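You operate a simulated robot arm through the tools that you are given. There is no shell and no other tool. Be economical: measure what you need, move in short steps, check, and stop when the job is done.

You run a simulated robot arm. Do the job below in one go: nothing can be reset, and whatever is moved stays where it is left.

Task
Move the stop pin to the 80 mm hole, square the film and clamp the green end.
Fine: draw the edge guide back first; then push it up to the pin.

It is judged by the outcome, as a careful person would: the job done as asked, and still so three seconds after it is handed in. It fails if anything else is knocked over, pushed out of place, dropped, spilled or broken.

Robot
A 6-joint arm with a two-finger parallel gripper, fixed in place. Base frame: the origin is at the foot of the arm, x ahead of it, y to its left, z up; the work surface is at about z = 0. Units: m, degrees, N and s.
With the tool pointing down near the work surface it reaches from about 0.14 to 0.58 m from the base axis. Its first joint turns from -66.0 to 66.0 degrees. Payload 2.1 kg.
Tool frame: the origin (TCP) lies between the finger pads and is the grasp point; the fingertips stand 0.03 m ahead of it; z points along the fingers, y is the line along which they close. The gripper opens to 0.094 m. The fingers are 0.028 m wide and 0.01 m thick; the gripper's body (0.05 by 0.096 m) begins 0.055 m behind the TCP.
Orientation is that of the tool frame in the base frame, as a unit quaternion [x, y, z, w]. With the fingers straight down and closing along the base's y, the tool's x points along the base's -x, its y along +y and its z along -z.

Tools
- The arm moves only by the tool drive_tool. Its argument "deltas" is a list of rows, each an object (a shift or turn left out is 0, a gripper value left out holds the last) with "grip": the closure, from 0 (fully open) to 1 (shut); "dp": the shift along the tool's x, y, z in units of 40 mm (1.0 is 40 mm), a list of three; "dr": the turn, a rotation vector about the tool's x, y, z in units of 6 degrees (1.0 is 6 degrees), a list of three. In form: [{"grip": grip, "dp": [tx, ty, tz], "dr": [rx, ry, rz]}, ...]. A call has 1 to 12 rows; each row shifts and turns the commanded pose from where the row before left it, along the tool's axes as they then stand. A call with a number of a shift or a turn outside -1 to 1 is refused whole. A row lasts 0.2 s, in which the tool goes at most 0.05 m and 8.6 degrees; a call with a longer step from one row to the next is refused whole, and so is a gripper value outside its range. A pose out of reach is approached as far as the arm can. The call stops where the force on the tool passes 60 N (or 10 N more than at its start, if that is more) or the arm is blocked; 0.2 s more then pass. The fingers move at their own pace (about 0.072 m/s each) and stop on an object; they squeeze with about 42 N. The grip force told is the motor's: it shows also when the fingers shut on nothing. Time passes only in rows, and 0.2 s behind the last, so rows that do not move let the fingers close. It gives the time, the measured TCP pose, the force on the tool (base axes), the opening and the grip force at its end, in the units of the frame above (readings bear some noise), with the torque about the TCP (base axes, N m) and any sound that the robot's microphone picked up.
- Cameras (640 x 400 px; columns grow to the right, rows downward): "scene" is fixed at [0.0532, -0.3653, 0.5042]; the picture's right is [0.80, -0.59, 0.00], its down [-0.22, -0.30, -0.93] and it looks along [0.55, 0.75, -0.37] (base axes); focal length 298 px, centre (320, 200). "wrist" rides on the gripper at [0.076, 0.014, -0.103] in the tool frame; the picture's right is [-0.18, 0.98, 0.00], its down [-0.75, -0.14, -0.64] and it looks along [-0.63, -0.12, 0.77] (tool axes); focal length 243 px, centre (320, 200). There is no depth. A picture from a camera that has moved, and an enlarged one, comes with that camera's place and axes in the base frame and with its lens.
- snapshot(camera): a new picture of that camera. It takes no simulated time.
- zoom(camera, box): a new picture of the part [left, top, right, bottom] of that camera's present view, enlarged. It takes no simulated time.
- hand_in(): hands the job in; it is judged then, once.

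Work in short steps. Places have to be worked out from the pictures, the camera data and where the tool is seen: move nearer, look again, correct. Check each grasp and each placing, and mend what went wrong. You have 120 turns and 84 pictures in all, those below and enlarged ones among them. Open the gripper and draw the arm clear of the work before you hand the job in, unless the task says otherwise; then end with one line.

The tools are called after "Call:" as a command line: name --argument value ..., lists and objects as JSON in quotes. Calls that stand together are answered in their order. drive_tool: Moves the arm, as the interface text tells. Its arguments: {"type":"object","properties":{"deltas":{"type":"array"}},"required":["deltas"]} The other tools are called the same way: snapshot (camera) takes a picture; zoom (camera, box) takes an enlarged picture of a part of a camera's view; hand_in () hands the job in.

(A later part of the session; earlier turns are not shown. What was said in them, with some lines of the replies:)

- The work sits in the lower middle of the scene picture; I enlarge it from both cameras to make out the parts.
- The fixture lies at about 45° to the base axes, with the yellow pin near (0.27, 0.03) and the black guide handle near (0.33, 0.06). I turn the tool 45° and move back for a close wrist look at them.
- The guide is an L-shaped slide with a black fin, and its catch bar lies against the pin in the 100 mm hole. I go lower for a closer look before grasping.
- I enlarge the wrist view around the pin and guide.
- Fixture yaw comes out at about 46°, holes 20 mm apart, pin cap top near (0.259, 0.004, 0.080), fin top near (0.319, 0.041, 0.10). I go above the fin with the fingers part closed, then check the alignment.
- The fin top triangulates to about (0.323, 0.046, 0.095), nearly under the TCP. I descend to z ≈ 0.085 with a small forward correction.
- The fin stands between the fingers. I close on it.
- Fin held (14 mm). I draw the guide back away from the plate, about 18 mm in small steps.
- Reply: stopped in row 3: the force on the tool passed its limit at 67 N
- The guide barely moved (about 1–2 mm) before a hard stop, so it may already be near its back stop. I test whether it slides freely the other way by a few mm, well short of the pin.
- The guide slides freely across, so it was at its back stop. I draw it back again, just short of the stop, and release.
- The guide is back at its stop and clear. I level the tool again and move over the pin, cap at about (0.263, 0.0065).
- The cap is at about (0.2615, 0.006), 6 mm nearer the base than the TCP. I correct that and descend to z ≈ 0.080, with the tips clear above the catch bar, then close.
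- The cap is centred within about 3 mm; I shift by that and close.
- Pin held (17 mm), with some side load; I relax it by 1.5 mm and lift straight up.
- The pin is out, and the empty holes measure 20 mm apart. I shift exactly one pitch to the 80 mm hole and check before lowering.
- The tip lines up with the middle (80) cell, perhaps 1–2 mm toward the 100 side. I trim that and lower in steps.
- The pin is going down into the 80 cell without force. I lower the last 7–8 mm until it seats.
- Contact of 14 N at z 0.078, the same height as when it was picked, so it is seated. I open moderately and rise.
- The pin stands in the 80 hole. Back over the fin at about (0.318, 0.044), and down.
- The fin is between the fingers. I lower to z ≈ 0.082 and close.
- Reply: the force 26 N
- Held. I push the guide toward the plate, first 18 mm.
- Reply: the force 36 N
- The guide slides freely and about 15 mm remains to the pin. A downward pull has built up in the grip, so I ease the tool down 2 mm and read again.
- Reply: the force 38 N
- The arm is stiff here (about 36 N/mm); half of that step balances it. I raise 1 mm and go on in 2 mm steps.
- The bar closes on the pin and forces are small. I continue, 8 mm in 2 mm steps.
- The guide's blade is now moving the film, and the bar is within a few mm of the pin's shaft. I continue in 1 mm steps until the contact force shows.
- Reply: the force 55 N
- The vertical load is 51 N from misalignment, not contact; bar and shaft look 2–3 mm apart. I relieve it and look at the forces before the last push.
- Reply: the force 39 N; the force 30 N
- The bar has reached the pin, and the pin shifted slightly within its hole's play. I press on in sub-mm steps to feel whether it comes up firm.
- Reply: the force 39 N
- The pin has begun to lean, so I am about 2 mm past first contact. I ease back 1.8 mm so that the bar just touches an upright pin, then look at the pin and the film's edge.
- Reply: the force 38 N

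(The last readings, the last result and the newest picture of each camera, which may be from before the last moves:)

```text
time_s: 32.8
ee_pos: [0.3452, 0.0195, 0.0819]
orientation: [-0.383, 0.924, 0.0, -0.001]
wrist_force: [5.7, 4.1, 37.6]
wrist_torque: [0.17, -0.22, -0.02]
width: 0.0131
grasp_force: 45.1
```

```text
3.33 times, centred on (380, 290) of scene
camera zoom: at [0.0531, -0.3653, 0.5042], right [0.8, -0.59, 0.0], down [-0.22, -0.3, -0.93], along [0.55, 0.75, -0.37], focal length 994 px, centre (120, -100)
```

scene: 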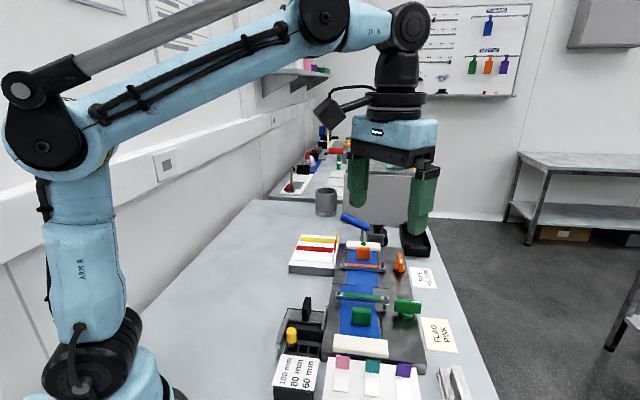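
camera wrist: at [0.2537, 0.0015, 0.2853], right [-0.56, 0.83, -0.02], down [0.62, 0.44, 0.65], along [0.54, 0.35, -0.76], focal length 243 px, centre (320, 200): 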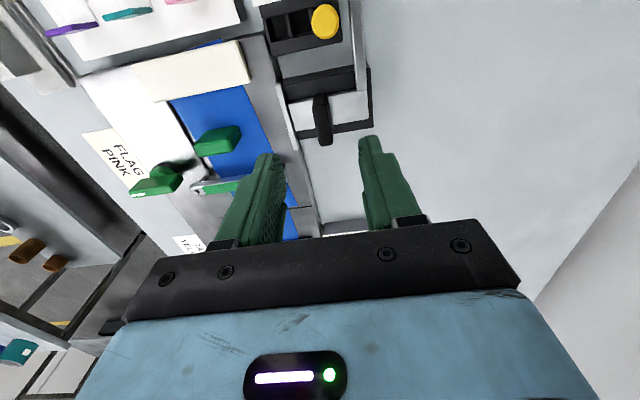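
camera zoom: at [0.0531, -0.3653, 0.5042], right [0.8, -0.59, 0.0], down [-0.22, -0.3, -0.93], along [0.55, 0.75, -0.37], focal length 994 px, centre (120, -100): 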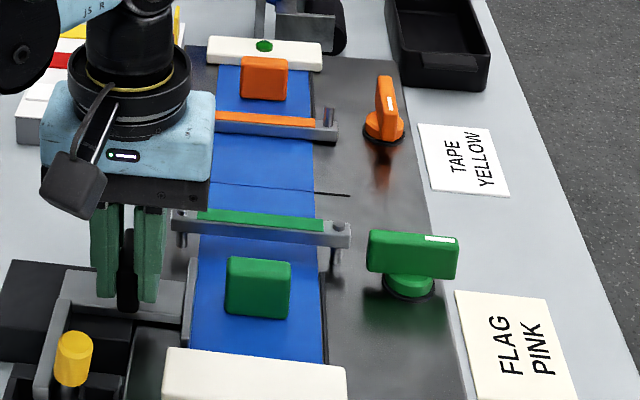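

The film's edge now lines up across the seam, but the pin stayed shifted rather than swinging back. I release the fin and rise to see how it sits in its hole.

Call:
drive_tool --deltas '[{"dp": [0, 0, -0.012]}, {"grip": 0.5}, {}, {}, {"dp": [0, 0, -0.5]}, {"dp": [0.3, 0, -0.9]}, {"dp": [0.9, 0, 0]}, {"dp": [0.9, 0.3, 0]}, {}]'

Call:
zoom --camera "wrist" --box '[260, 80, 380, 200]'

Call:
zoom --camera "scene" --box '[280, 280, 340, 350]'

```text
time_s: 34.8
ee_pos: [0.2778, -0.0306, 0.141]
orientation: [-0.384, 0.923, 0.0, 0.0]
wrist_force: [0.1, 0.7, -0.3]
wrist_torque: [0.01, -0.03, -0.01]
width: 0.047
grasp_force: 0.1
```

```text
3.33 times, centred on (320, 140) of wrist
camera zoom: at [0.2149, -0.0766, 0.2444], right [-0.57, 0.82, 0.0], down [0.63, 0.43, 0.64], along [0.53, 0.36, -0.77], focal length 809 px, centre (320, 400)
```

zoom: 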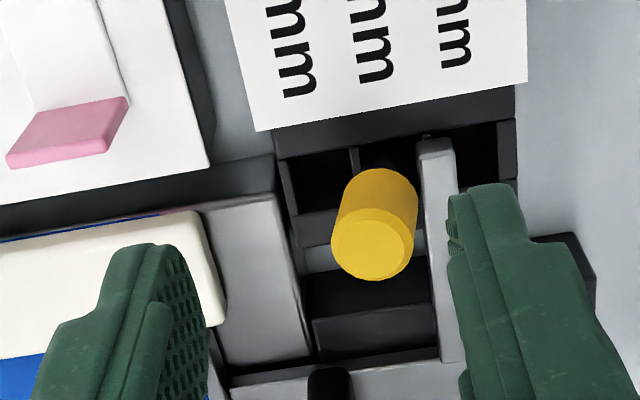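

```text
5.71 times, centred on (310, 315) of scene
camera zoom: at [0.0532, -0.3653, 0.5042], right [0.8, -0.59, 0.0], down [-0.22, -0.3, -0.93], along [0.55, 0.75, -0.37], focal length 1703 px, centre (377, -457)
```

zoom: 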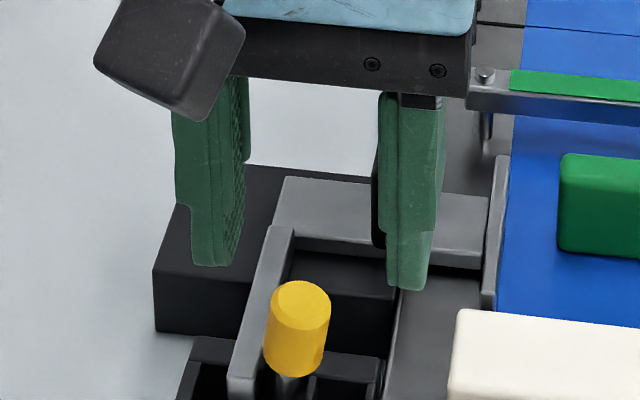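

The pin leans toward the plate. I check how the film sits against its fence before I straighten the pin.

Call:
zoom --camera "scene" --box '[340, 240, 400, 300]'

Call:
zoom --camera "scene" --box '[320, 290, 400, 370]'

```text
6.67 times, centred on (370, 270) of scene
camera zoom: at [0.0532, -0.3653, 0.5042], right [0.8, -0.59, 0.0], down [-0.22, -0.3, -0.93], along [0.55, 0.75, -0.37], focal length 1987 px, centre (-13, -267)
```

zoom: 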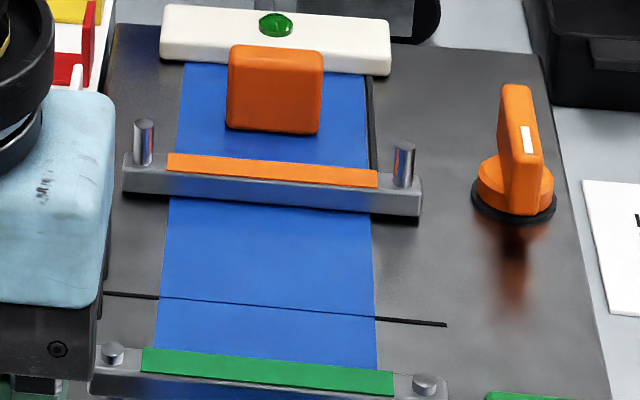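

```text
5.00 times, centred on (360, 330) of scene
camera zoom: at [0.0532, -0.3653, 0.5042], right [0.8, -0.59, 0.0], down [-0.22, -0.3, -0.93], along [0.55, 0.75, -0.37], focal length 1490 px, centre (120, -450)
```

zoom: 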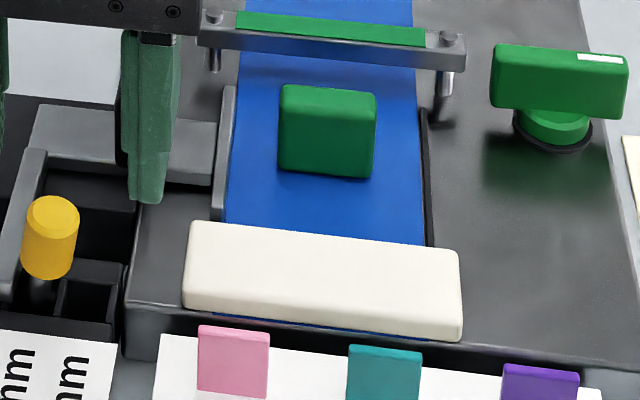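

The film now runs straight on from the orange end and lies squarely beside its fence. I grip the cap at its upright position to set the pin straight and press it home.

Call:
drive_tool --deltas '[{"dp": [-0.32, 0.46, 0]}, {}, {"dp": [0, 0, 0.5]}, {"dp": [0, 0, 0.5]}, {"dp": [0, 0, 0.5]}, {}]'

Call:
zoom --camera "wrist" --box '[240, 80, 400, 240]'

```text
time_s: 36.2
ee_pos: [0.2728, -0.0102, 0.078]
orientation: [-0.383, 0.924, -0.001, -0.001]
wrist_force: [-0.1, -0.4, -0.4]
wrist_torque: [0.05, 0.03, 0.01]
width: 0.0467
grasp_force: 0.1
```

```text
2.50 times, centred on (320, 160) of wrist
camera zoom: at [0.2105, -0.0547, 0.1819], right [-0.57, 0.82, 0.0], down [0.63, 0.43, 0.64], along [0.53, 0.36, -0.77], focal length 606 px, centre (320, 300)
```

zoom: 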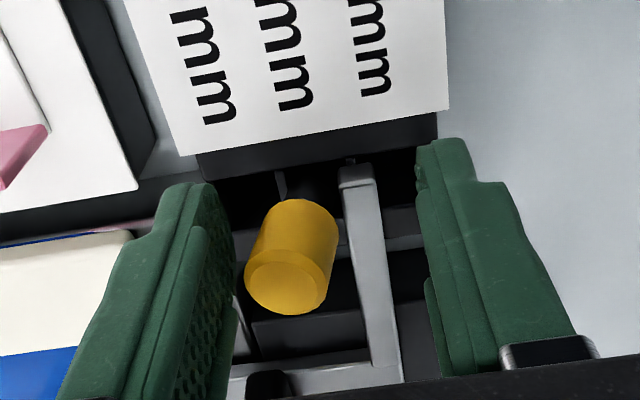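

Pin leans about 8° toward the plate. Closing the parallel pads about the upright position will bring it straight.

Call:
drive_tool --deltas '[{"grip": 1}, {}, {}, {}]'

Call:
zoom --camera "wrist" --box '[240, 80, 400, 240]'

Call:
zoom --camera "scene" --box '[280, 280, 340, 350]'

```text
time_s: 37.2
ee_pos: [0.2725, -0.0107, 0.0775]
orientation: [-0.383, 0.924, 0.0, -0.001]
wrist_force: [-0.3, -0.4, -0.3]
wrist_torque: [0.01, 0.01, -0.01]
width: 0.0177
grasp_force: 42.0
```

```text
2.50 times, centred on (320, 160) of wrist
camera zoom: at [0.2105, -0.0547, 0.1822], right [-0.57, 0.82, 0.0], down [0.63, 0.43, 0.64], along [0.53, 0.36, -0.77], focal length 606 px, centre (320, 300)
```

zoom: 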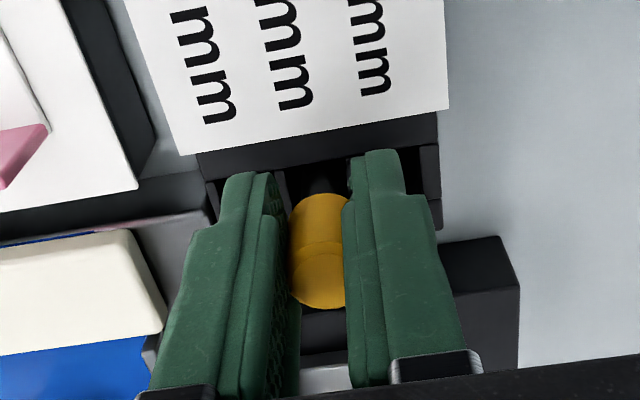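

```text
5.71 times, centred on (310, 315) of scene
camera zoom: at [0.0532, -0.3653, 0.5042], right [0.8, -0.59, 0.0], down [-0.22, -0.3, -0.93], along [0.55, 0.75, -0.37], focal length 1703 px, centre (377, -457)
```

zoom: 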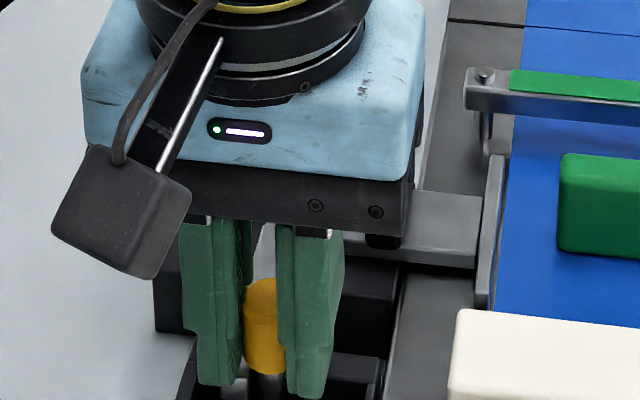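

The pin is upright, and straightening it nudged the guide back a little. I feel for the hole's play by moving the held pin gently toward the plate side.

Call:
drive_tool --deltas '[{"dp": [0, -0.025, 0]}, {"dp": [0, -0.025, 0]}, {}]'

Call:
drive_tool --deltas '[{"dp": [0, -0.025, 0]}, {}]'

```text
time_s: 38.0
ee_pos: [0.2739, -0.0119, 0.0787]
orientation: [-0.383, 0.924, 0.001, 0.0]
wrist_force: [-3.1, 6.5, 19.0]
wrist_torque: [0.58, 0.12, 0.05]
width: 0.0171
grasp_force: 41.9
```

```text
time_s: 38.6
ee_pos: [0.2761, -0.0126, 0.0781]
orientation: [-0.383, 0.924, 0.0, -0.001]
wrist_force: [-9.1, 5.8, 34.9]
wrist_torque: [0.66, 0.52, 0.1]
width: 0.0173
grasp_force: 42.0
```

A wall comes up at about 1.5–2 mm. I go back and feel for the opposite wall.

Call:
drive_tool --deltas '[{"dp": [0, 0.04, 0]}, {"dp": [0, 0.035, 0]}, {}]'

Call:
drive_tool --deltas '[{"dp": [0, 0.03, 0]}, {}]'

Call:
drive_tool --deltas '[{"dp": [0, 0.03, 0]}, {}]'

```text
time_s: 39.4
ee_pos: [0.2729, -0.0106, 0.0786]
orientation: [-0.384, 0.923, -0.001, -0.001]
wrist_force: [-0.6, 0.1, -0.5]
wrist_torque: [-0.01, -0.01, 0.02]
width: 0.0173
grasp_force: 42.2
```

```text
time_s: 40.0
ee_pos: [0.2731, -0.01, 0.0781]
orientation: [-0.382, 0.924, -0.001, -0.001]
wrist_force: [3.6, -5.3, -0.1]
wrist_torque: [-0.28, -0.15, -0.03]
width: 0.0175
grasp_force: 42.1
```

```text
time_s: 40.6
ee_pos: [0.2728, -0.0095, 0.0781]
orientation: [-0.383, 0.924, -0.001, 0.0]
wrist_force: [11.9, -14.9, -0.7]
wrist_torque: [-0.73, -0.6, -0.15]
width: 0.0174
grasp_force: 42.1
```

Play is only about ±0.6 mm, so the pin is in a close hole. I centre it again and press down gently to make sure that it is fully home.

Call:
drive_tool --deltas '[{"dp": [0, -0.06, 0]}, {}, {"dp": [0, 0, 0.025]}, {}]'

Call:
drive_tool --deltas '[{"dp": [0, 0, 0.03]}, {}]'

```text
time_s: 41.6
ee_pos: [0.2732, -0.01, 0.0774]
orientation: [-0.384, 0.924, 0.0, -0.001]
wrist_force: [0.7, -8.0, 39.0]
wrist_torque: [-0.18, -0.17, -0.03]
width: 0.0174
grasp_force: 42.2
```

```text
time_s: 42.2
ee_pos: [0.2732, -0.009, 0.0756]
orientation: [-0.384, 0.923, 0.0, -0.001]
wrist_force: [-1.7, 0.0, 20.6]
wrist_torque: [0.16, 0.04, -0.01]
width: 0.0172
grasp_force: 41.8
stopped in row 2: the force on the tool passed its limit at 61 N (the readings are from after the stop); the commanded pose is now the measured one
```

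It is home. I release, rise, and look at the pin and guide.

Call:
drive_tool --deltas '[{"dp": [0, 0, -0.015]}, {"grip": 0.55}, {}, {}, {"dp": [0, 0, -0.4]}, {"dp": [0, 0, -0.8]}, {"dp": [-0.3, 0, -0.3]}, {"dp": [-0.9, 0, 0]}, {}]'

Call:
zoom --camera "scene" --box '[280, 280, 340, 350]'

Call:
zoom --camera "wrist" --box '[240, 40, 400, 200]'

```text
time_s: 44.2
ee_pos: [0.306, 0.0252, 0.1355]
orientation: [-0.383, 0.924, 0.001, -0.001]
wrist_force: [0.5, 0.2, -0.4]
wrist_torque: [0.01, -0.01, -0.01]
width: 0.0424
grasp_force: 0.0
```

```text
5.71 times, centred on (310, 315) of scene
camera zoom: at [0.0533, -0.3653, 0.5042], right [0.8, -0.59, 0.0], down [-0.22, -0.3, -0.93], along [0.55, 0.75, -0.37], focal length 1703 px, centre (377, -457)
```

zoom: 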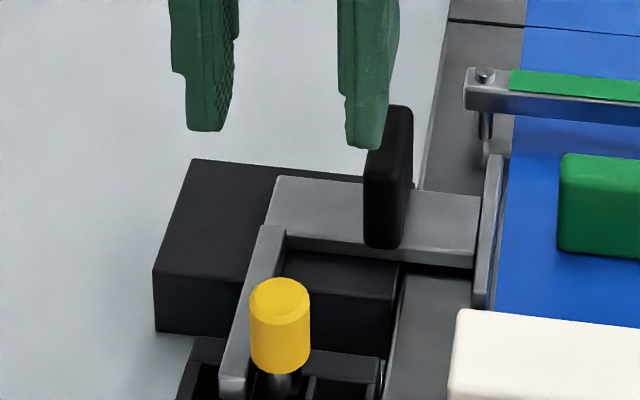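

```text
2.50 times, centred on (320, 120) of wrist
camera zoom: at [0.2439, -0.0195, 0.2406], right [-0.57, 0.82, 0.0], down [0.63, 0.43, 0.64], along [0.53, 0.36, -0.77], focal length 606 px, centre (320, 400)
```

zoom: 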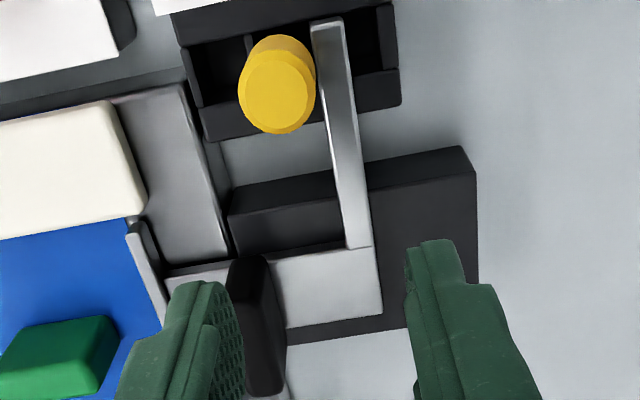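

The pin is upright in the 80 hole, the film stayed square, and the guide sits 2–3 mm short of the pin. I push the fin from behind with the closed fingers this time, which gives a clean force reading.

Call:
drive_tool --deltas '[{"grip": 1, "dp": [-0.58, -0.05, 0]}, {}, {}, {}, {"dp": [0, 0, 0.5]}, {"dp": [0, 0, 0.5]}, {"dp": [0, 0, 0.38]}, {}]'

Call:
zoom --camera "wrist" --box '[220, 60, 420, 260]'

```text
time_s: 46.0
ee_pos: [0.3256, 0.041, 0.0824]
orientation: [-0.384, 0.923, -0.001, -0.002]
wrist_force: [0.1, 0.7, -0.1]
wrist_torque: [0.01, 0.0, 0.02]
width: 0.0001
grasp_force: 33.4
```

```text
2.00 times, centred on (320, 160) of wrist
camera zoom: at [0.2633, -0.0044, 0.1859], right [-0.57, 0.82, 0.0], down [0.63, 0.43, 0.64], along [0.53, 0.36, -0.77], focal length 485 px, centre (320, 280)
```

zoom: 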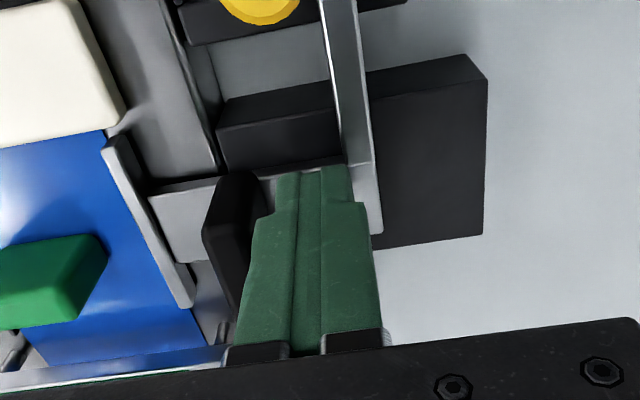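

The closed fingers stand just behind the fin. I advance in 1 mm steps.

Call:
drive_tool --deltas '[{"dp": [0, -0.05, 0]}, {"dp": [0, -0.05, 0]}, {"dp": [0, -0.025, 0]}, {"dp": [0, -0.025, 0]}]'

Call:
zoom --camera "scene" --box '[280, 280, 340, 350]'

```text
time_s: 47.0
ee_pos: [0.3289, 0.0371, 0.0819]
orientation: [-0.383, 0.924, 0.0, -0.001]
wrist_force: [0.2, 0.2, -0.3]
wrist_torque: [0.04, -0.03, 0.0]
width: 0.0
grasp_force: 32.8
```

```text
5.71 times, centred on (310, 315) of scene
camera zoom: at [0.0532, -0.3653, 0.5042], right [0.8, -0.59, 0.0], down [-0.22, -0.3, -0.93], along [0.55, 0.75, -0.37], focal length 1703 px, centre (377, -457)
```

zoom: 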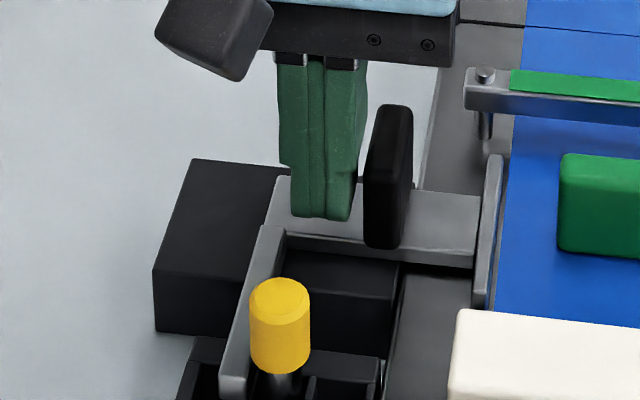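

Call:
drive_tool --deltas '[{"dp": [0, -0.05, 0]}, {"dp": [0, -0.05, 0]}, {"dp": [0, -0.025, 0]}, {}]'

Call:
zoom --camera "scene" --box '[280, 280, 340, 350]'

```text
time_s: 48.0
ee_pos: [0.332, 0.033, 0.0815]
orientation: [-0.383, 0.924, 0.0, -0.001]
wrist_force: [-0.9, -0.6, 0.4]
wrist_torque: [0.0, 0.01, 0.0]
width: 0.0
grasp_force: 33.3
```

```text
5.71 times, centred on (310, 315) of scene
camera zoom: at [0.0532, -0.3653, 0.5042], right [0.8, -0.59, 0.0], down [-0.22, -0.3, -0.93], along [0.55, 0.75, -0.37], focal length 1703 px, centre (377, -457)
```

zoom: 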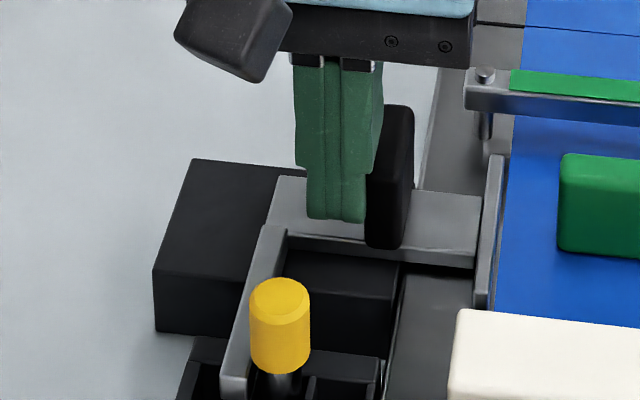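

The fingers now touch the fin and the guide has started moving. Two more mm, then look.

Call:
drive_tool --deltas '[{"dp": [0, -0.025, 0]}, {"dp": [0, -0.02, 0]}, {}]'

Call:
zoom --camera "scene" --box '[280, 280, 340, 350]'

```text
time_s: 48.8
ee_pos: [0.3337, 0.0317, 0.0823]
orientation: [-0.383, 0.924, 0.0, -0.001]
wrist_force: [-0.5, 0.8, 0.1]
wrist_torque: [0.02, 0.05, 0.0]
width: 0.0
grasp_force: 32.5
```

```text
5.71 times, centred on (310, 315) of scene
camera zoom: at [0.0532, -0.3653, 0.5042], right [0.8, -0.59, 0.0], down [-0.22, -0.3, -0.93], along [0.55, 0.75, -0.37], focal length 1703 px, centre (377, -457)
```

zoom: 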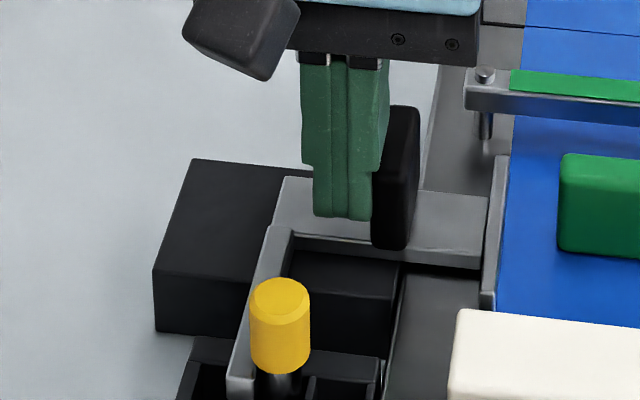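

The pin has not moved yet and the bar is close to its shaft. One more 0.8 mm step.

Call:
drive_tool --deltas '[{"dp": [0, -0.02, 0]}, {}]'

Call:
zoom --camera "scene" --box '[290, 310, 330, 350]'

```text
time_s: 49.4
ee_pos: [0.3364, 0.031, 0.082]
orientation: [-0.383, 0.924, 0.0, -0.001]
wrist_force: [0.4, -0.3, 0.4]
wrist_torque: [-0.02, 0.01, 0.01]
width: 0.0001
grasp_force: 32.9
```

```text
10.00 times, centred on (310, 330) of scene
camera zoom: at [0.0532, -0.3653, 0.5042], right [0.8, -0.59, 0.0], down [-0.22, -0.3, -0.93], along [0.55, 0.75, -0.37], focal length 2980 px, centre (420, -1100)
```

zoom: 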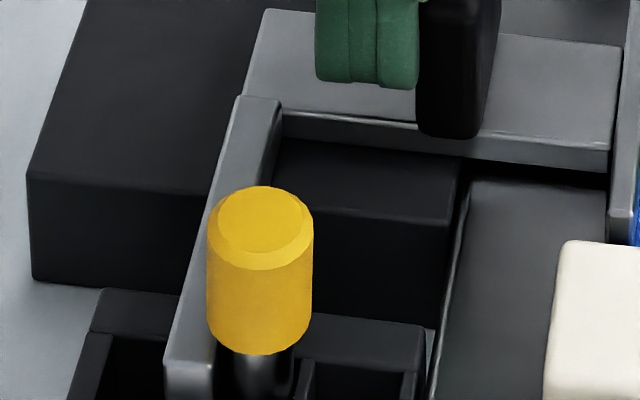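

The bar now meets the shaft. I back the fingers off and check how guide and pin rest, in the same framing as before.

Call:
drive_tool --deltas '[{"dp": [0, 0.3, 0]}, {"dp": [0, 0.2, -0.3]}, {"dp": [0, 0, -0.9]}, {"dp": [0.5, 0, -0.5]}, {}]'

Call:
zoom --camera "scene" --box '[280, 280, 340, 350]'

Call:
zoom --camera "wrist" --box '[240, 60, 360, 180]'

```text
time_s: 50.6
ee_pos: [0.3062, 0.0282, 0.1496]
orientation: [-0.384, 0.923, 0.001, -0.001]
wrist_force: [0.9, -0.6, 0.0]
wrist_torque: [-0.01, 0.01, -0.01]
width: 0.0001
grasp_force: 33.3
```

```text
5.71 times, centred on (310, 315) of scene
camera zoom: at [0.0532, -0.3653, 0.5042], right [0.8, -0.59, 0.0], down [-0.22, -0.3, -0.93], along [0.55, 0.75, -0.37], focal length 1703 px, centre (377, -457)
```

zoom: 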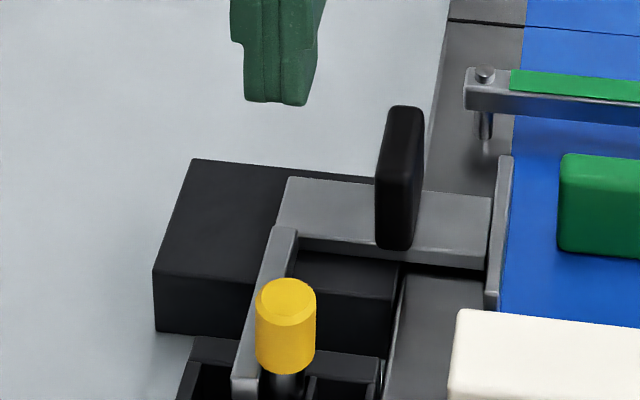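

```text
3.33 times, centred on (300, 120) of wrist
camera zoom: at [0.2434, -0.0163, 0.2537], right [-0.57, 0.82, 0.0], down [0.63, 0.43, 0.64], along [0.53, 0.36, -0.77], focal length 809 px, centre (387, 467)
```

zoom: 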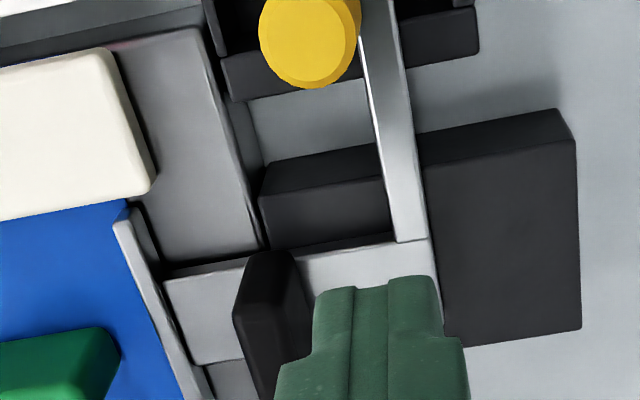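

Pin upright and against the bar, guide up to it, film square. Next the green knob: about (0.50, -0.069), handle across the plate, whereas the clamped orange one lies along it; its marked end suggests a clockwise quarter turn. I rise and move over it.

Call:
drive_tool --deltas '[{"grip": 0.3, "dp": [0, 0, -0.9]}, {"dp": [0, 0, -0.4]}, {"dp": [-0.286, -0.857, 0]}, {"dp": [-0.286, -0.857, 0]}, {"dp": [-0.286, -0.857, 0]}, {"dp": [-0.286, -0.857, 0]}, {"dp": [-0.286, -0.857, 0]}, {"dp": [-0.286, -0.857, 0]}, {}]'

Call:
drive_tool --deltas '[{"dr": [0, 0, -1]}, {"dr": [0, 0, -1]}, {"dr": [0, 0, -1]}, {"dr": [0, 0, -1]}, {"dr": [0, 0, -1]}, {"dr": [0, 0, -1]}, {"dr": [0, 0, -1]}, {"dr": [0, 0, -1]}]'

Call:
drive_tool --deltas '[{"dr": [0, 0, -1]}, {"dr": [0, 0, -1]}, {"dr": [0, 0, -1]}, {"dr": [0, 0, -1]}, {"dr": [0, 0, -1]}, {"dr": [0, 0, -1]}, {"dr": [0, 0, -1]}, {}]'

Call:
snapshot --camera "wrist"

Call:
zoom --camera "scene" --box '[280, 200, 480, 360]'

```text
time_s: 52.6
ee_pos: [0.4995, -0.067, 0.1998]
orientation: [-0.383, 0.924, 0.001, -0.001]
wrist_force: [-0.1, -0.3, 0.6]
wrist_torque: [-0.01, 0.0, 0.02]
width: 0.0659
grasp_force: 0.1
```

```text
time_s: 54.4
ee_pos: [0.5021, -0.0669, 0.2012]
orientation: [0.727, -0.687, 0.0, 0.0]
wrist_force: [-1.1, 0.1, 0.3]
wrist_torque: [-0.02, -0.07, -0.02]
width: 0.0657
grasp_force: 0.0
```

```text
time_s: 56.2
ee_pos: [0.5004, -0.0674, 0.2014]
orientation: [0.925, -0.38, -0.001, 0.001]
wrist_force: [0.1, -0.1, -0.5]
wrist_torque: [0.0, -0.02, 0.01]
width: 0.0657
grasp_force: 0.1
```

```text
24 pictures are left
camera wrist: at [0.5462, -0.1316, 0.3047], right [-0.82, -0.57, 0.0], down [-0.43, 0.63, 0.64], along [-0.37, 0.53, -0.77], focal length 243 px, centre (320, 200)
```

wrist: 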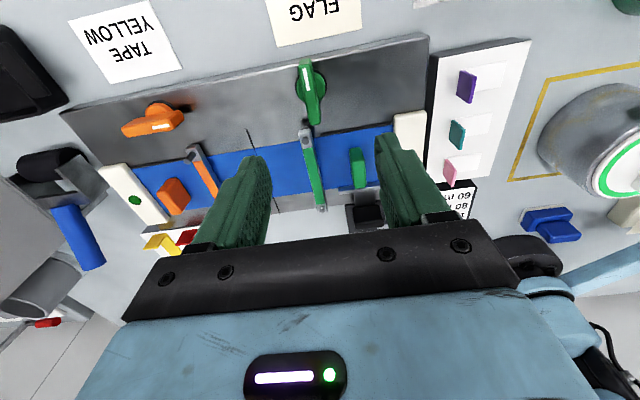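

```text
2.50 times, centred on (380, 280) of scene
camera zoom: at [0.0532, -0.3653, 0.5042], right [0.8, -0.59, 0.0], down [-0.22, -0.3, -0.93], along [0.55, 0.75, -0.37], focal length 745 px, centre (170, 0)
```

zoom: 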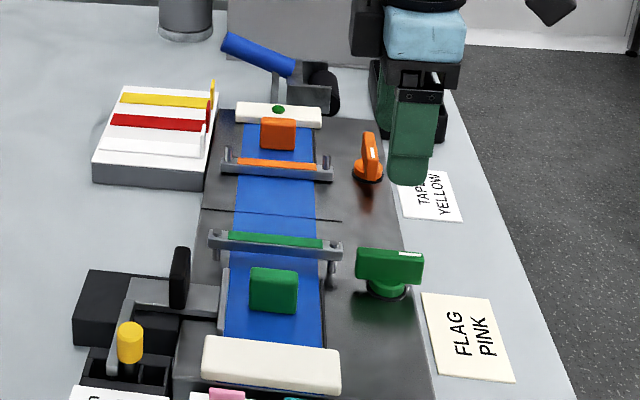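

From above, orange's marked end points toward the near end and green's outward, so clockwise is right. I descend to z ≈ 0.13 over (0.507, -0.067) to refine the knob's place.

Call:
drive_tool --deltas '[{"dp": [0.12, -0.12, 0.6]}, {"dp": [0, 0, 0.6]}, {"dp": [0, 0, 0.5]}, {}]'

Call:
zoom --camera "wrist" --box '[220, 60, 420, 260]'

Call:
zoom --camera "scene" --box '[350, 220, 450, 320]'

```text
time_s: 57.2
ee_pos: [0.5071, -0.0681, 0.1327]
orientation: [0.924, -0.382, -0.001, 0.001]
wrist_force: [0.5, -0.7, -0.3]
wrist_torque: [-0.01, 0.01, 0.02]
width: 0.0659
grasp_force: 0.0
```

```text
2.00 times, centred on (320, 160) of wrist
camera zoom: at [0.5527, -0.133, 0.2363], right [-0.82, -0.57, 0.0], down [-0.43, 0.63, 0.64], along [-0.36, 0.53, -0.77], focal length 485 px, centre (320, 280)
```

zoom: 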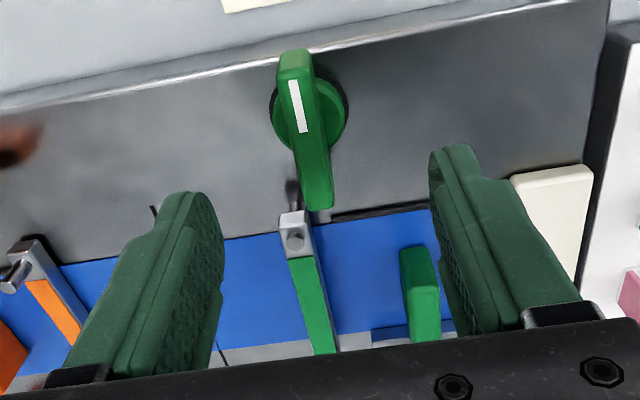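

```text
4.00 times, centred on (400, 270) of scene
camera zoom: at [0.0532, -0.3653, 0.5042], right [0.8, -0.59, 0.0], down [-0.22, -0.3, -0.93], along [0.55, 0.75, -0.37], focal length 1192 px, centre (0, -80)
```

zoom: 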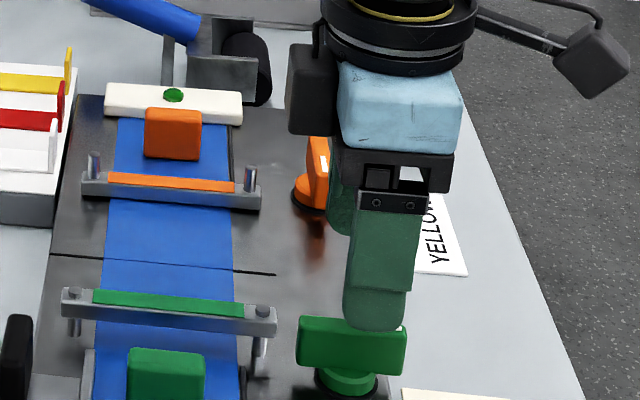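

The handle's centre is about 5 mm further along the plate than the TCP; its place along its own length is less certain. I shift and go down to z ≈ 0.09, straddling it, then look again.

Call:
drive_tool --deltas '[{"dp": [0, -0.13, 0.3]}, {"dp": [0, 0, 0.4]}, {"dp": [0, 0, 0.4]}, {}]'

Call:
zoom --camera "wrist" --box '[220, 60, 420, 260]'

```text
time_s: 58.2
ee_pos: [0.5118, -0.0631, 0.0888]
orientation: [0.924, -0.383, -0.001, 0.0]
wrist_force: [0.1, -0.6, -0.1]
wrist_torque: [-0.01, -0.02, -0.02]
width: 0.0658
grasp_force: 0.1
```

```text
2.00 times, centred on (320, 160) of wrist
camera zoom: at [0.5569, -0.1286, 0.1924], right [-0.82, -0.57, 0.0], down [-0.43, 0.63, 0.64], along [-0.36, 0.53, -0.77], focal length 485 px, centre (320, 280)
```

zoom: 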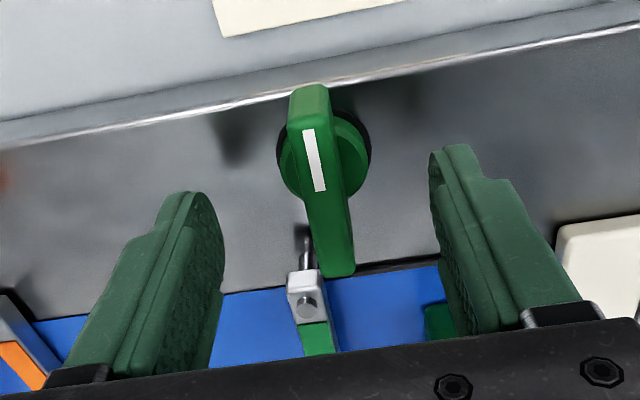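

The knob axis comes to about (0.5145, -0.067), so I shift 5 mm outward, go down to z ≈ 0.076 and close on the handle.

Call:
drive_tool --deltas '[{"dp": [0.12, 0.02, 0.16]}, {"dp": [0, 0, 0.16]}, {"grip": 1}, {}, {}, {}]'

Call:
zoom --camera "wrist" --box '[220, 60, 420, 260]'

```text
time_s: 59.6
ee_pos: [0.5144, -0.0671, 0.0765]
orientation: [0.924, -0.382, -0.002, 0.001]
wrist_force: [-5.4, -4.4, -2.3]
wrist_torque: [0.11, -0.06, 0.04]
width: 0.0118
grasp_force: 44.5
```

```text
2.00 times, centred on (320, 160) of wrist
camera zoom: at [0.5585, -0.1324, 0.18], right [-0.82, -0.57, 0.0], down [-0.43, 0.63, 0.64], along [-0.37, 0.53, -0.77], focal length 485 px, centre (320, 280)
```

zoom: 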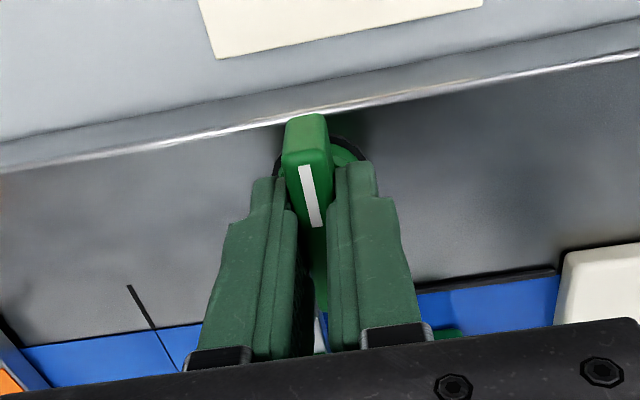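

Held, but the disc below suggests the axis is about 3 mm further out. I open a little, shift, and regrip so that the turn is centred.

Call:
drive_tool --deltas '[{"grip": 0.75}, {}, {"dp": [0.07, 0, 0]}, {"grip": 1}, {}, {}]'

Call:
drive_tool --deltas '[{"dr": [0, 0, 0.5]}, {"dr": [0, 0, 0.5]}, {"dr": [0, 0, 0.5]}, {"dr": [0, 0, 0.5]}, {}]'

```text
time_s: 61.0
ee_pos: [0.5165, -0.0703, 0.0752]
orientation: [0.924, -0.382, -0.003, 0.001]
wrist_force: [-13.2, -4.5, -1.8]
wrist_torque: [0.38, 0.21, 0.05]
width: 0.0119
grasp_force: 45.4
```

```text
time_s: 62.2
ee_pos: [0.5147, -0.0703, 0.0767]
orientation: [0.878, -0.478, -0.003, 0.003]
wrist_force: [-27.7, -18.3, 6.5]
wrist_torque: [0.42, 0.03, 0.16]
width: 0.0121
grasp_force: 45.2
```

It turns easily (little torque), with a side load of about 33 N; I yield 2.5 mm in that direction and read again.

Call:
drive_tool --deltas '[{"dp": [0, 0.06, 0]}, {}]'

```text
time_s: 62.8
ee_pos: [0.5144, -0.0698, 0.0772]
orientation: [0.88, -0.476, 0.0, 0.001]
wrist_force: [-7.4, -15.7, 2.1]
wrist_torque: [0.72, 0.77, 0.07]
width: 0.012
grasp_force: 45.0
```

Call:
drive_tool --deltas '[{"dp": [0.02, 0.03, 0], "dr": [0, 0, 0.5]}, {"dr": [0, 0, 0.5]}, {"dr": [0, 0, 0.5]}, {"dr": [0, 0, 0.5]}, {"dr": [0, 0, 0.5]}, {}]'

Call:
zoom --camera "scene" --box '[320, 220, 440, 340]'

```text
time_s: 64.2
ee_pos: [0.5125, -0.0722, 0.0776]
orientation: [0.809, -0.588, -0.002, 0.001]
wrist_force: [-10.6, -1.6, 12.1]
wrist_torque: [-1.22, -0.53, 0.03]
width: 0.0118
grasp_force: 44.9
```

```text
3.33 times, centred on (380, 280) of scene
camera zoom: at [0.0532, -0.3653, 0.5042], right [0.8, -0.59, 0.0], down [-0.22, -0.3, -0.93], along [0.55, 0.75, -0.37], focal length 994 px, centre (120, -67)
```

zoom: 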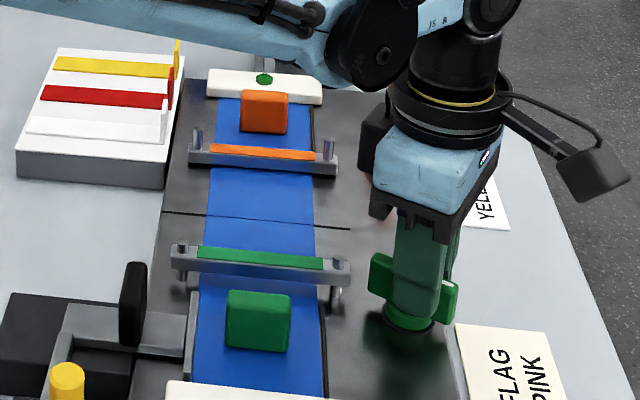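

The knob turns and the green bar has started down. I continue clockwise.

Call:
drive_tool --deltas '[{"dr": [0, 0, 0.6]}, {"dr": [0, 0, 0.6]}, {"dr": [0, 0, 0.6]}, {"dr": [0, 0, 0.6]}, {"dr": [0, 0, 0.6]}, {}]'

```text
time_s: 65.6
ee_pos: [0.5115, -0.0722, 0.0763]
orientation: [-0.707, 0.707, 0.004, -0.002]
wrist_force: [-27.3, -3.0, -1.3]
wrist_torque: [0.9, -0.29, 0.15]
width: 0.0118
grasp_force: 44.8
```

Call:
drive_tool --deltas '[{"dp": [0, 0.06, 0], "dr": [0, 0, 0.6]}, {"dr": [0, 0, 0.6]}, {"dr": [0, 0, 0.6]}, {"dr": [0, 0, 0.6]}, {"dr": [0, 0, 0.6]}, {}]'

```text
time_s: 67.0
ee_pos: [0.5107, -0.0703, 0.0747]
orientation: [-0.588, 0.809, 0.001, -0.002]
wrist_force: [-23.8, 1.4, 35.7]
wrist_torque: [0.58, -0.4, 0.12]
width: 0.0117
grasp_force: 45.4
```

Call:
drive_tool --deltas '[{"dp": [0.015, 0.05, -0.02], "dr": [0, 0, 0.6]}, {"dr": [0, 0, 0.6]}, {"dr": [0, 0, 0.6]}, {"dr": [0, 0, 0.6]}, {}]'

Call:
zoom --camera "scene" --box '[320, 220, 440, 340]'

```text
time_s: 68.2
ee_pos: [0.508, -0.0707, 0.0773]
orientation: [-0.482, 0.876, 0.003, -0.001]
wrist_force: [-20.8, 13.9, -6.8]
wrist_torque: [0.71, -0.74, 0.14]
width: 0.0117
grasp_force: 45.1
```

```text
3.33 times, centred on (380, 280) of scene
camera zoom: at [0.0533, -0.3653, 0.5042], right [0.8, -0.59, 0.0], down [-0.22, -0.3, -0.93], along [0.55, 0.75, -0.37], focal length 994 px, centre (120, -67)
```

zoom: 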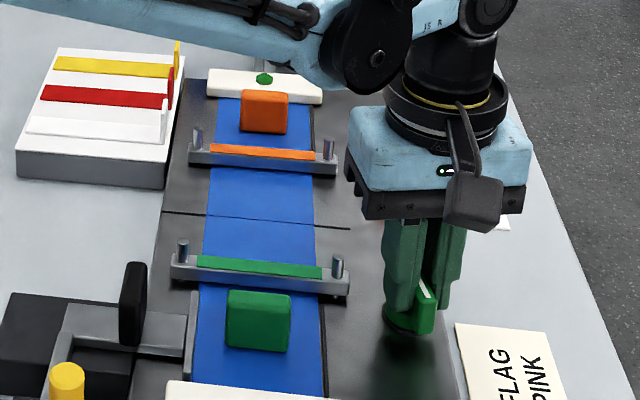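

The bar is nearly down like the orange one. The last 12–14°, relieving the side load.

Call:
drive_tool --deltas '[{"dp": [0, 0.06, 0], "dr": [0, 0, 0.5]}, {"dr": [0, 0, 0.5]}, {"dr": [0, 0, 0.5]}, {"dr": [0, 0, 0.5]}, {}]'

```text
time_s: 69.4
ee_pos: [0.507, -0.0696, 0.0771]
orientation: [-0.387, 0.922, 0.001, 0.0]
wrist_force: [18.5, 16.5, -27.4]
wrist_torque: [-0.24, 0.2, -0.03]
width: 0.0116
grasp_force: 45.1
```

A full quarter turn. I try 2–3° more to feel for the end stop and look.

Call:
drive_tool --deltas '[{"dp": [-0.02, 0, 0.01], "dr": [0, 0, 0.25]}, {"dr": [0, 0, 0.25]}, {}]'

Call:
zoom --camera "scene" --box '[320, 220, 440, 340]'

```text
time_s: 70.2
ee_pos: [0.5054, -0.0693, 0.0762]
orientation: [-0.365, 0.931, 0.001, -0.001]
wrist_force: [8.8, 10.5, -18.6]
wrist_torque: [0.51, -0.64, 1.38]
width: 0.0122
grasp_force: 45.1
```

```text
3.33 times, centred on (380, 280) of scene
camera zoom: at [0.0533, -0.3653, 0.5042], right [0.8, -0.59, 0.0], down [-0.22, -0.3, -0.93], along [0.55, 0.75, -0.37], focal length 994 px, centre (120, -67)
```

zoom: 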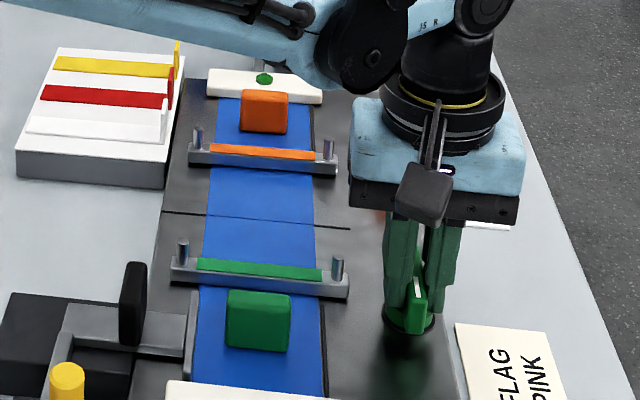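

Torque jumped to 1.4 N·m, so the end stop is reached and the bar is down. I release and rise straight up.

Call:
drive_tool --deltas '[{"dr": [0, 0, -0.25]}, {"grip": 0.5}, {}, {}, {"dp": [0, 0, -0.4]}, {"dp": [0, 0, -0.9]}, {"dp": [0, 0, -0.9]}, {"dp": [0, 0, -0.9]}, {}]'

Call:
zoom --camera "scene" --box '[270, 220, 450, 370]'

Call:
snapshot --camera "wrist"

```text
time_s: 72.2
ee_pos: [0.5088, -0.0684, 0.2024]
orientation: [-0.376, 0.926, 0.001, -0.001]
wrist_force: [0.1, -0.2, -0.7]
wrist_torque: [0.0, 0.03, -0.01]
width: 0.0472
grasp_force: 0.1
```

```text
2.67 times, centred on (360, 295) of scene
camera zoom: at [0.0532, -0.3653, 0.5042], right [0.8, -0.59, 0.0], down [-0.22, -0.3, -0.93], along [0.55, 0.75, -0.37], focal length 795 px, centre (213, -53)
```

zoom: 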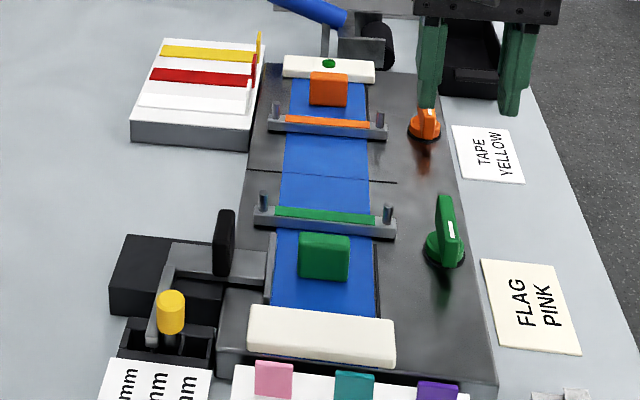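

```text
14 pictures are left
camera wrist: at [0.4449, -0.1129, 0.306], right [-0.55, 0.83, 0.0], down [0.64, 0.42, 0.64], along [0.53, 0.36, -0.77], focal length 243 px, centre (320, 200)
```

wrist: 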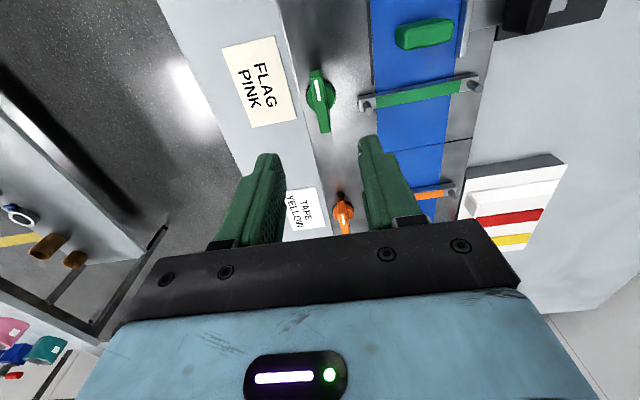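

Green now matches orange: handle along, bar down. A last close look at the pin with the guide, and at the film's edge at the seam.

Call:
zoom --camera "scene" --box '[280, 280, 340, 350]'

Call:
zoom --camera "scene" --box '[330, 240, 390, 320]'

```text
5.71 times, centred on (310, 315) of scene
camera zoom: at [0.0532, -0.3653, 0.5042], right [0.8, -0.59, 0.0], down [-0.22, -0.3, -0.93], along [0.55, 0.75, -0.37], focal length 1703 px, centre (377, -457)
```

zoom: 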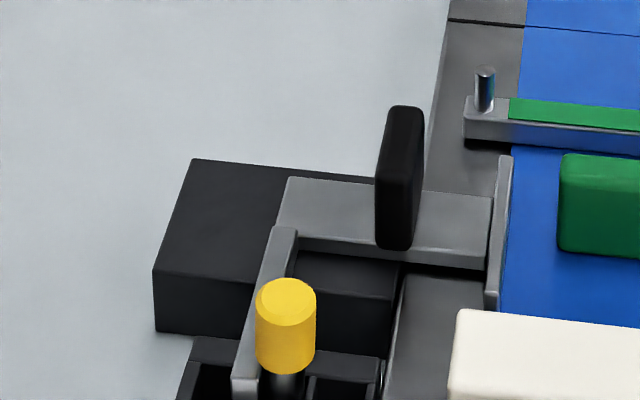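

```text
5.00 times, centred on (360, 280) of scene
camera zoom: at [0.0532, -0.3653, 0.5042], right [0.8, -0.59, 0.0], down [-0.22, -0.3, -0.93], along [0.55, 0.75, -0.37], focal length 1490 px, centre (120, -200)
```

zoom: 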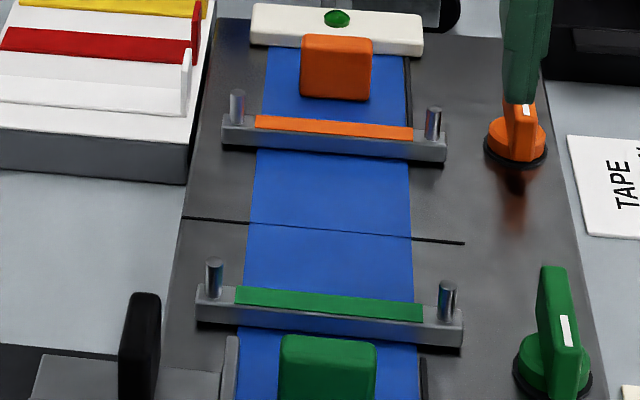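

Film straight across the seam, pin upright against the guide, clamp down. I open fully and draw the arm up clear.

Call:
drive_tool --deltas '[{"grip": 0, "dp": [0, 0, -0.9]}, {"dp": [0.3, 0, -0.9]}, {"dp": [0.3, 0, -0.5]}, {}]'

Call:
hand_in

```text
time_s: 73.2
ee_pos: [0.4886, -0.0861, 0.2915]
orientation: [-0.376, 0.927, 0.0, -0.001]
wrist_force: [0.2, -0.4, -0.1]
wrist_torque: [0.0, -0.03, 0.0]
width: 0.0939
grasp_force: 0.1
```

```text
The job is handed in.
```

The job is handed in: the stop pin is in the 80 mm hole, the guide was drawn back and then pushed up to the pin, the film is square across the seam, and the green end is clamped. My first push went about 2 mm too far and tilted the pin, so I straightened and reseated it and pushed the guide up again; the pin then stood upright against the guide.
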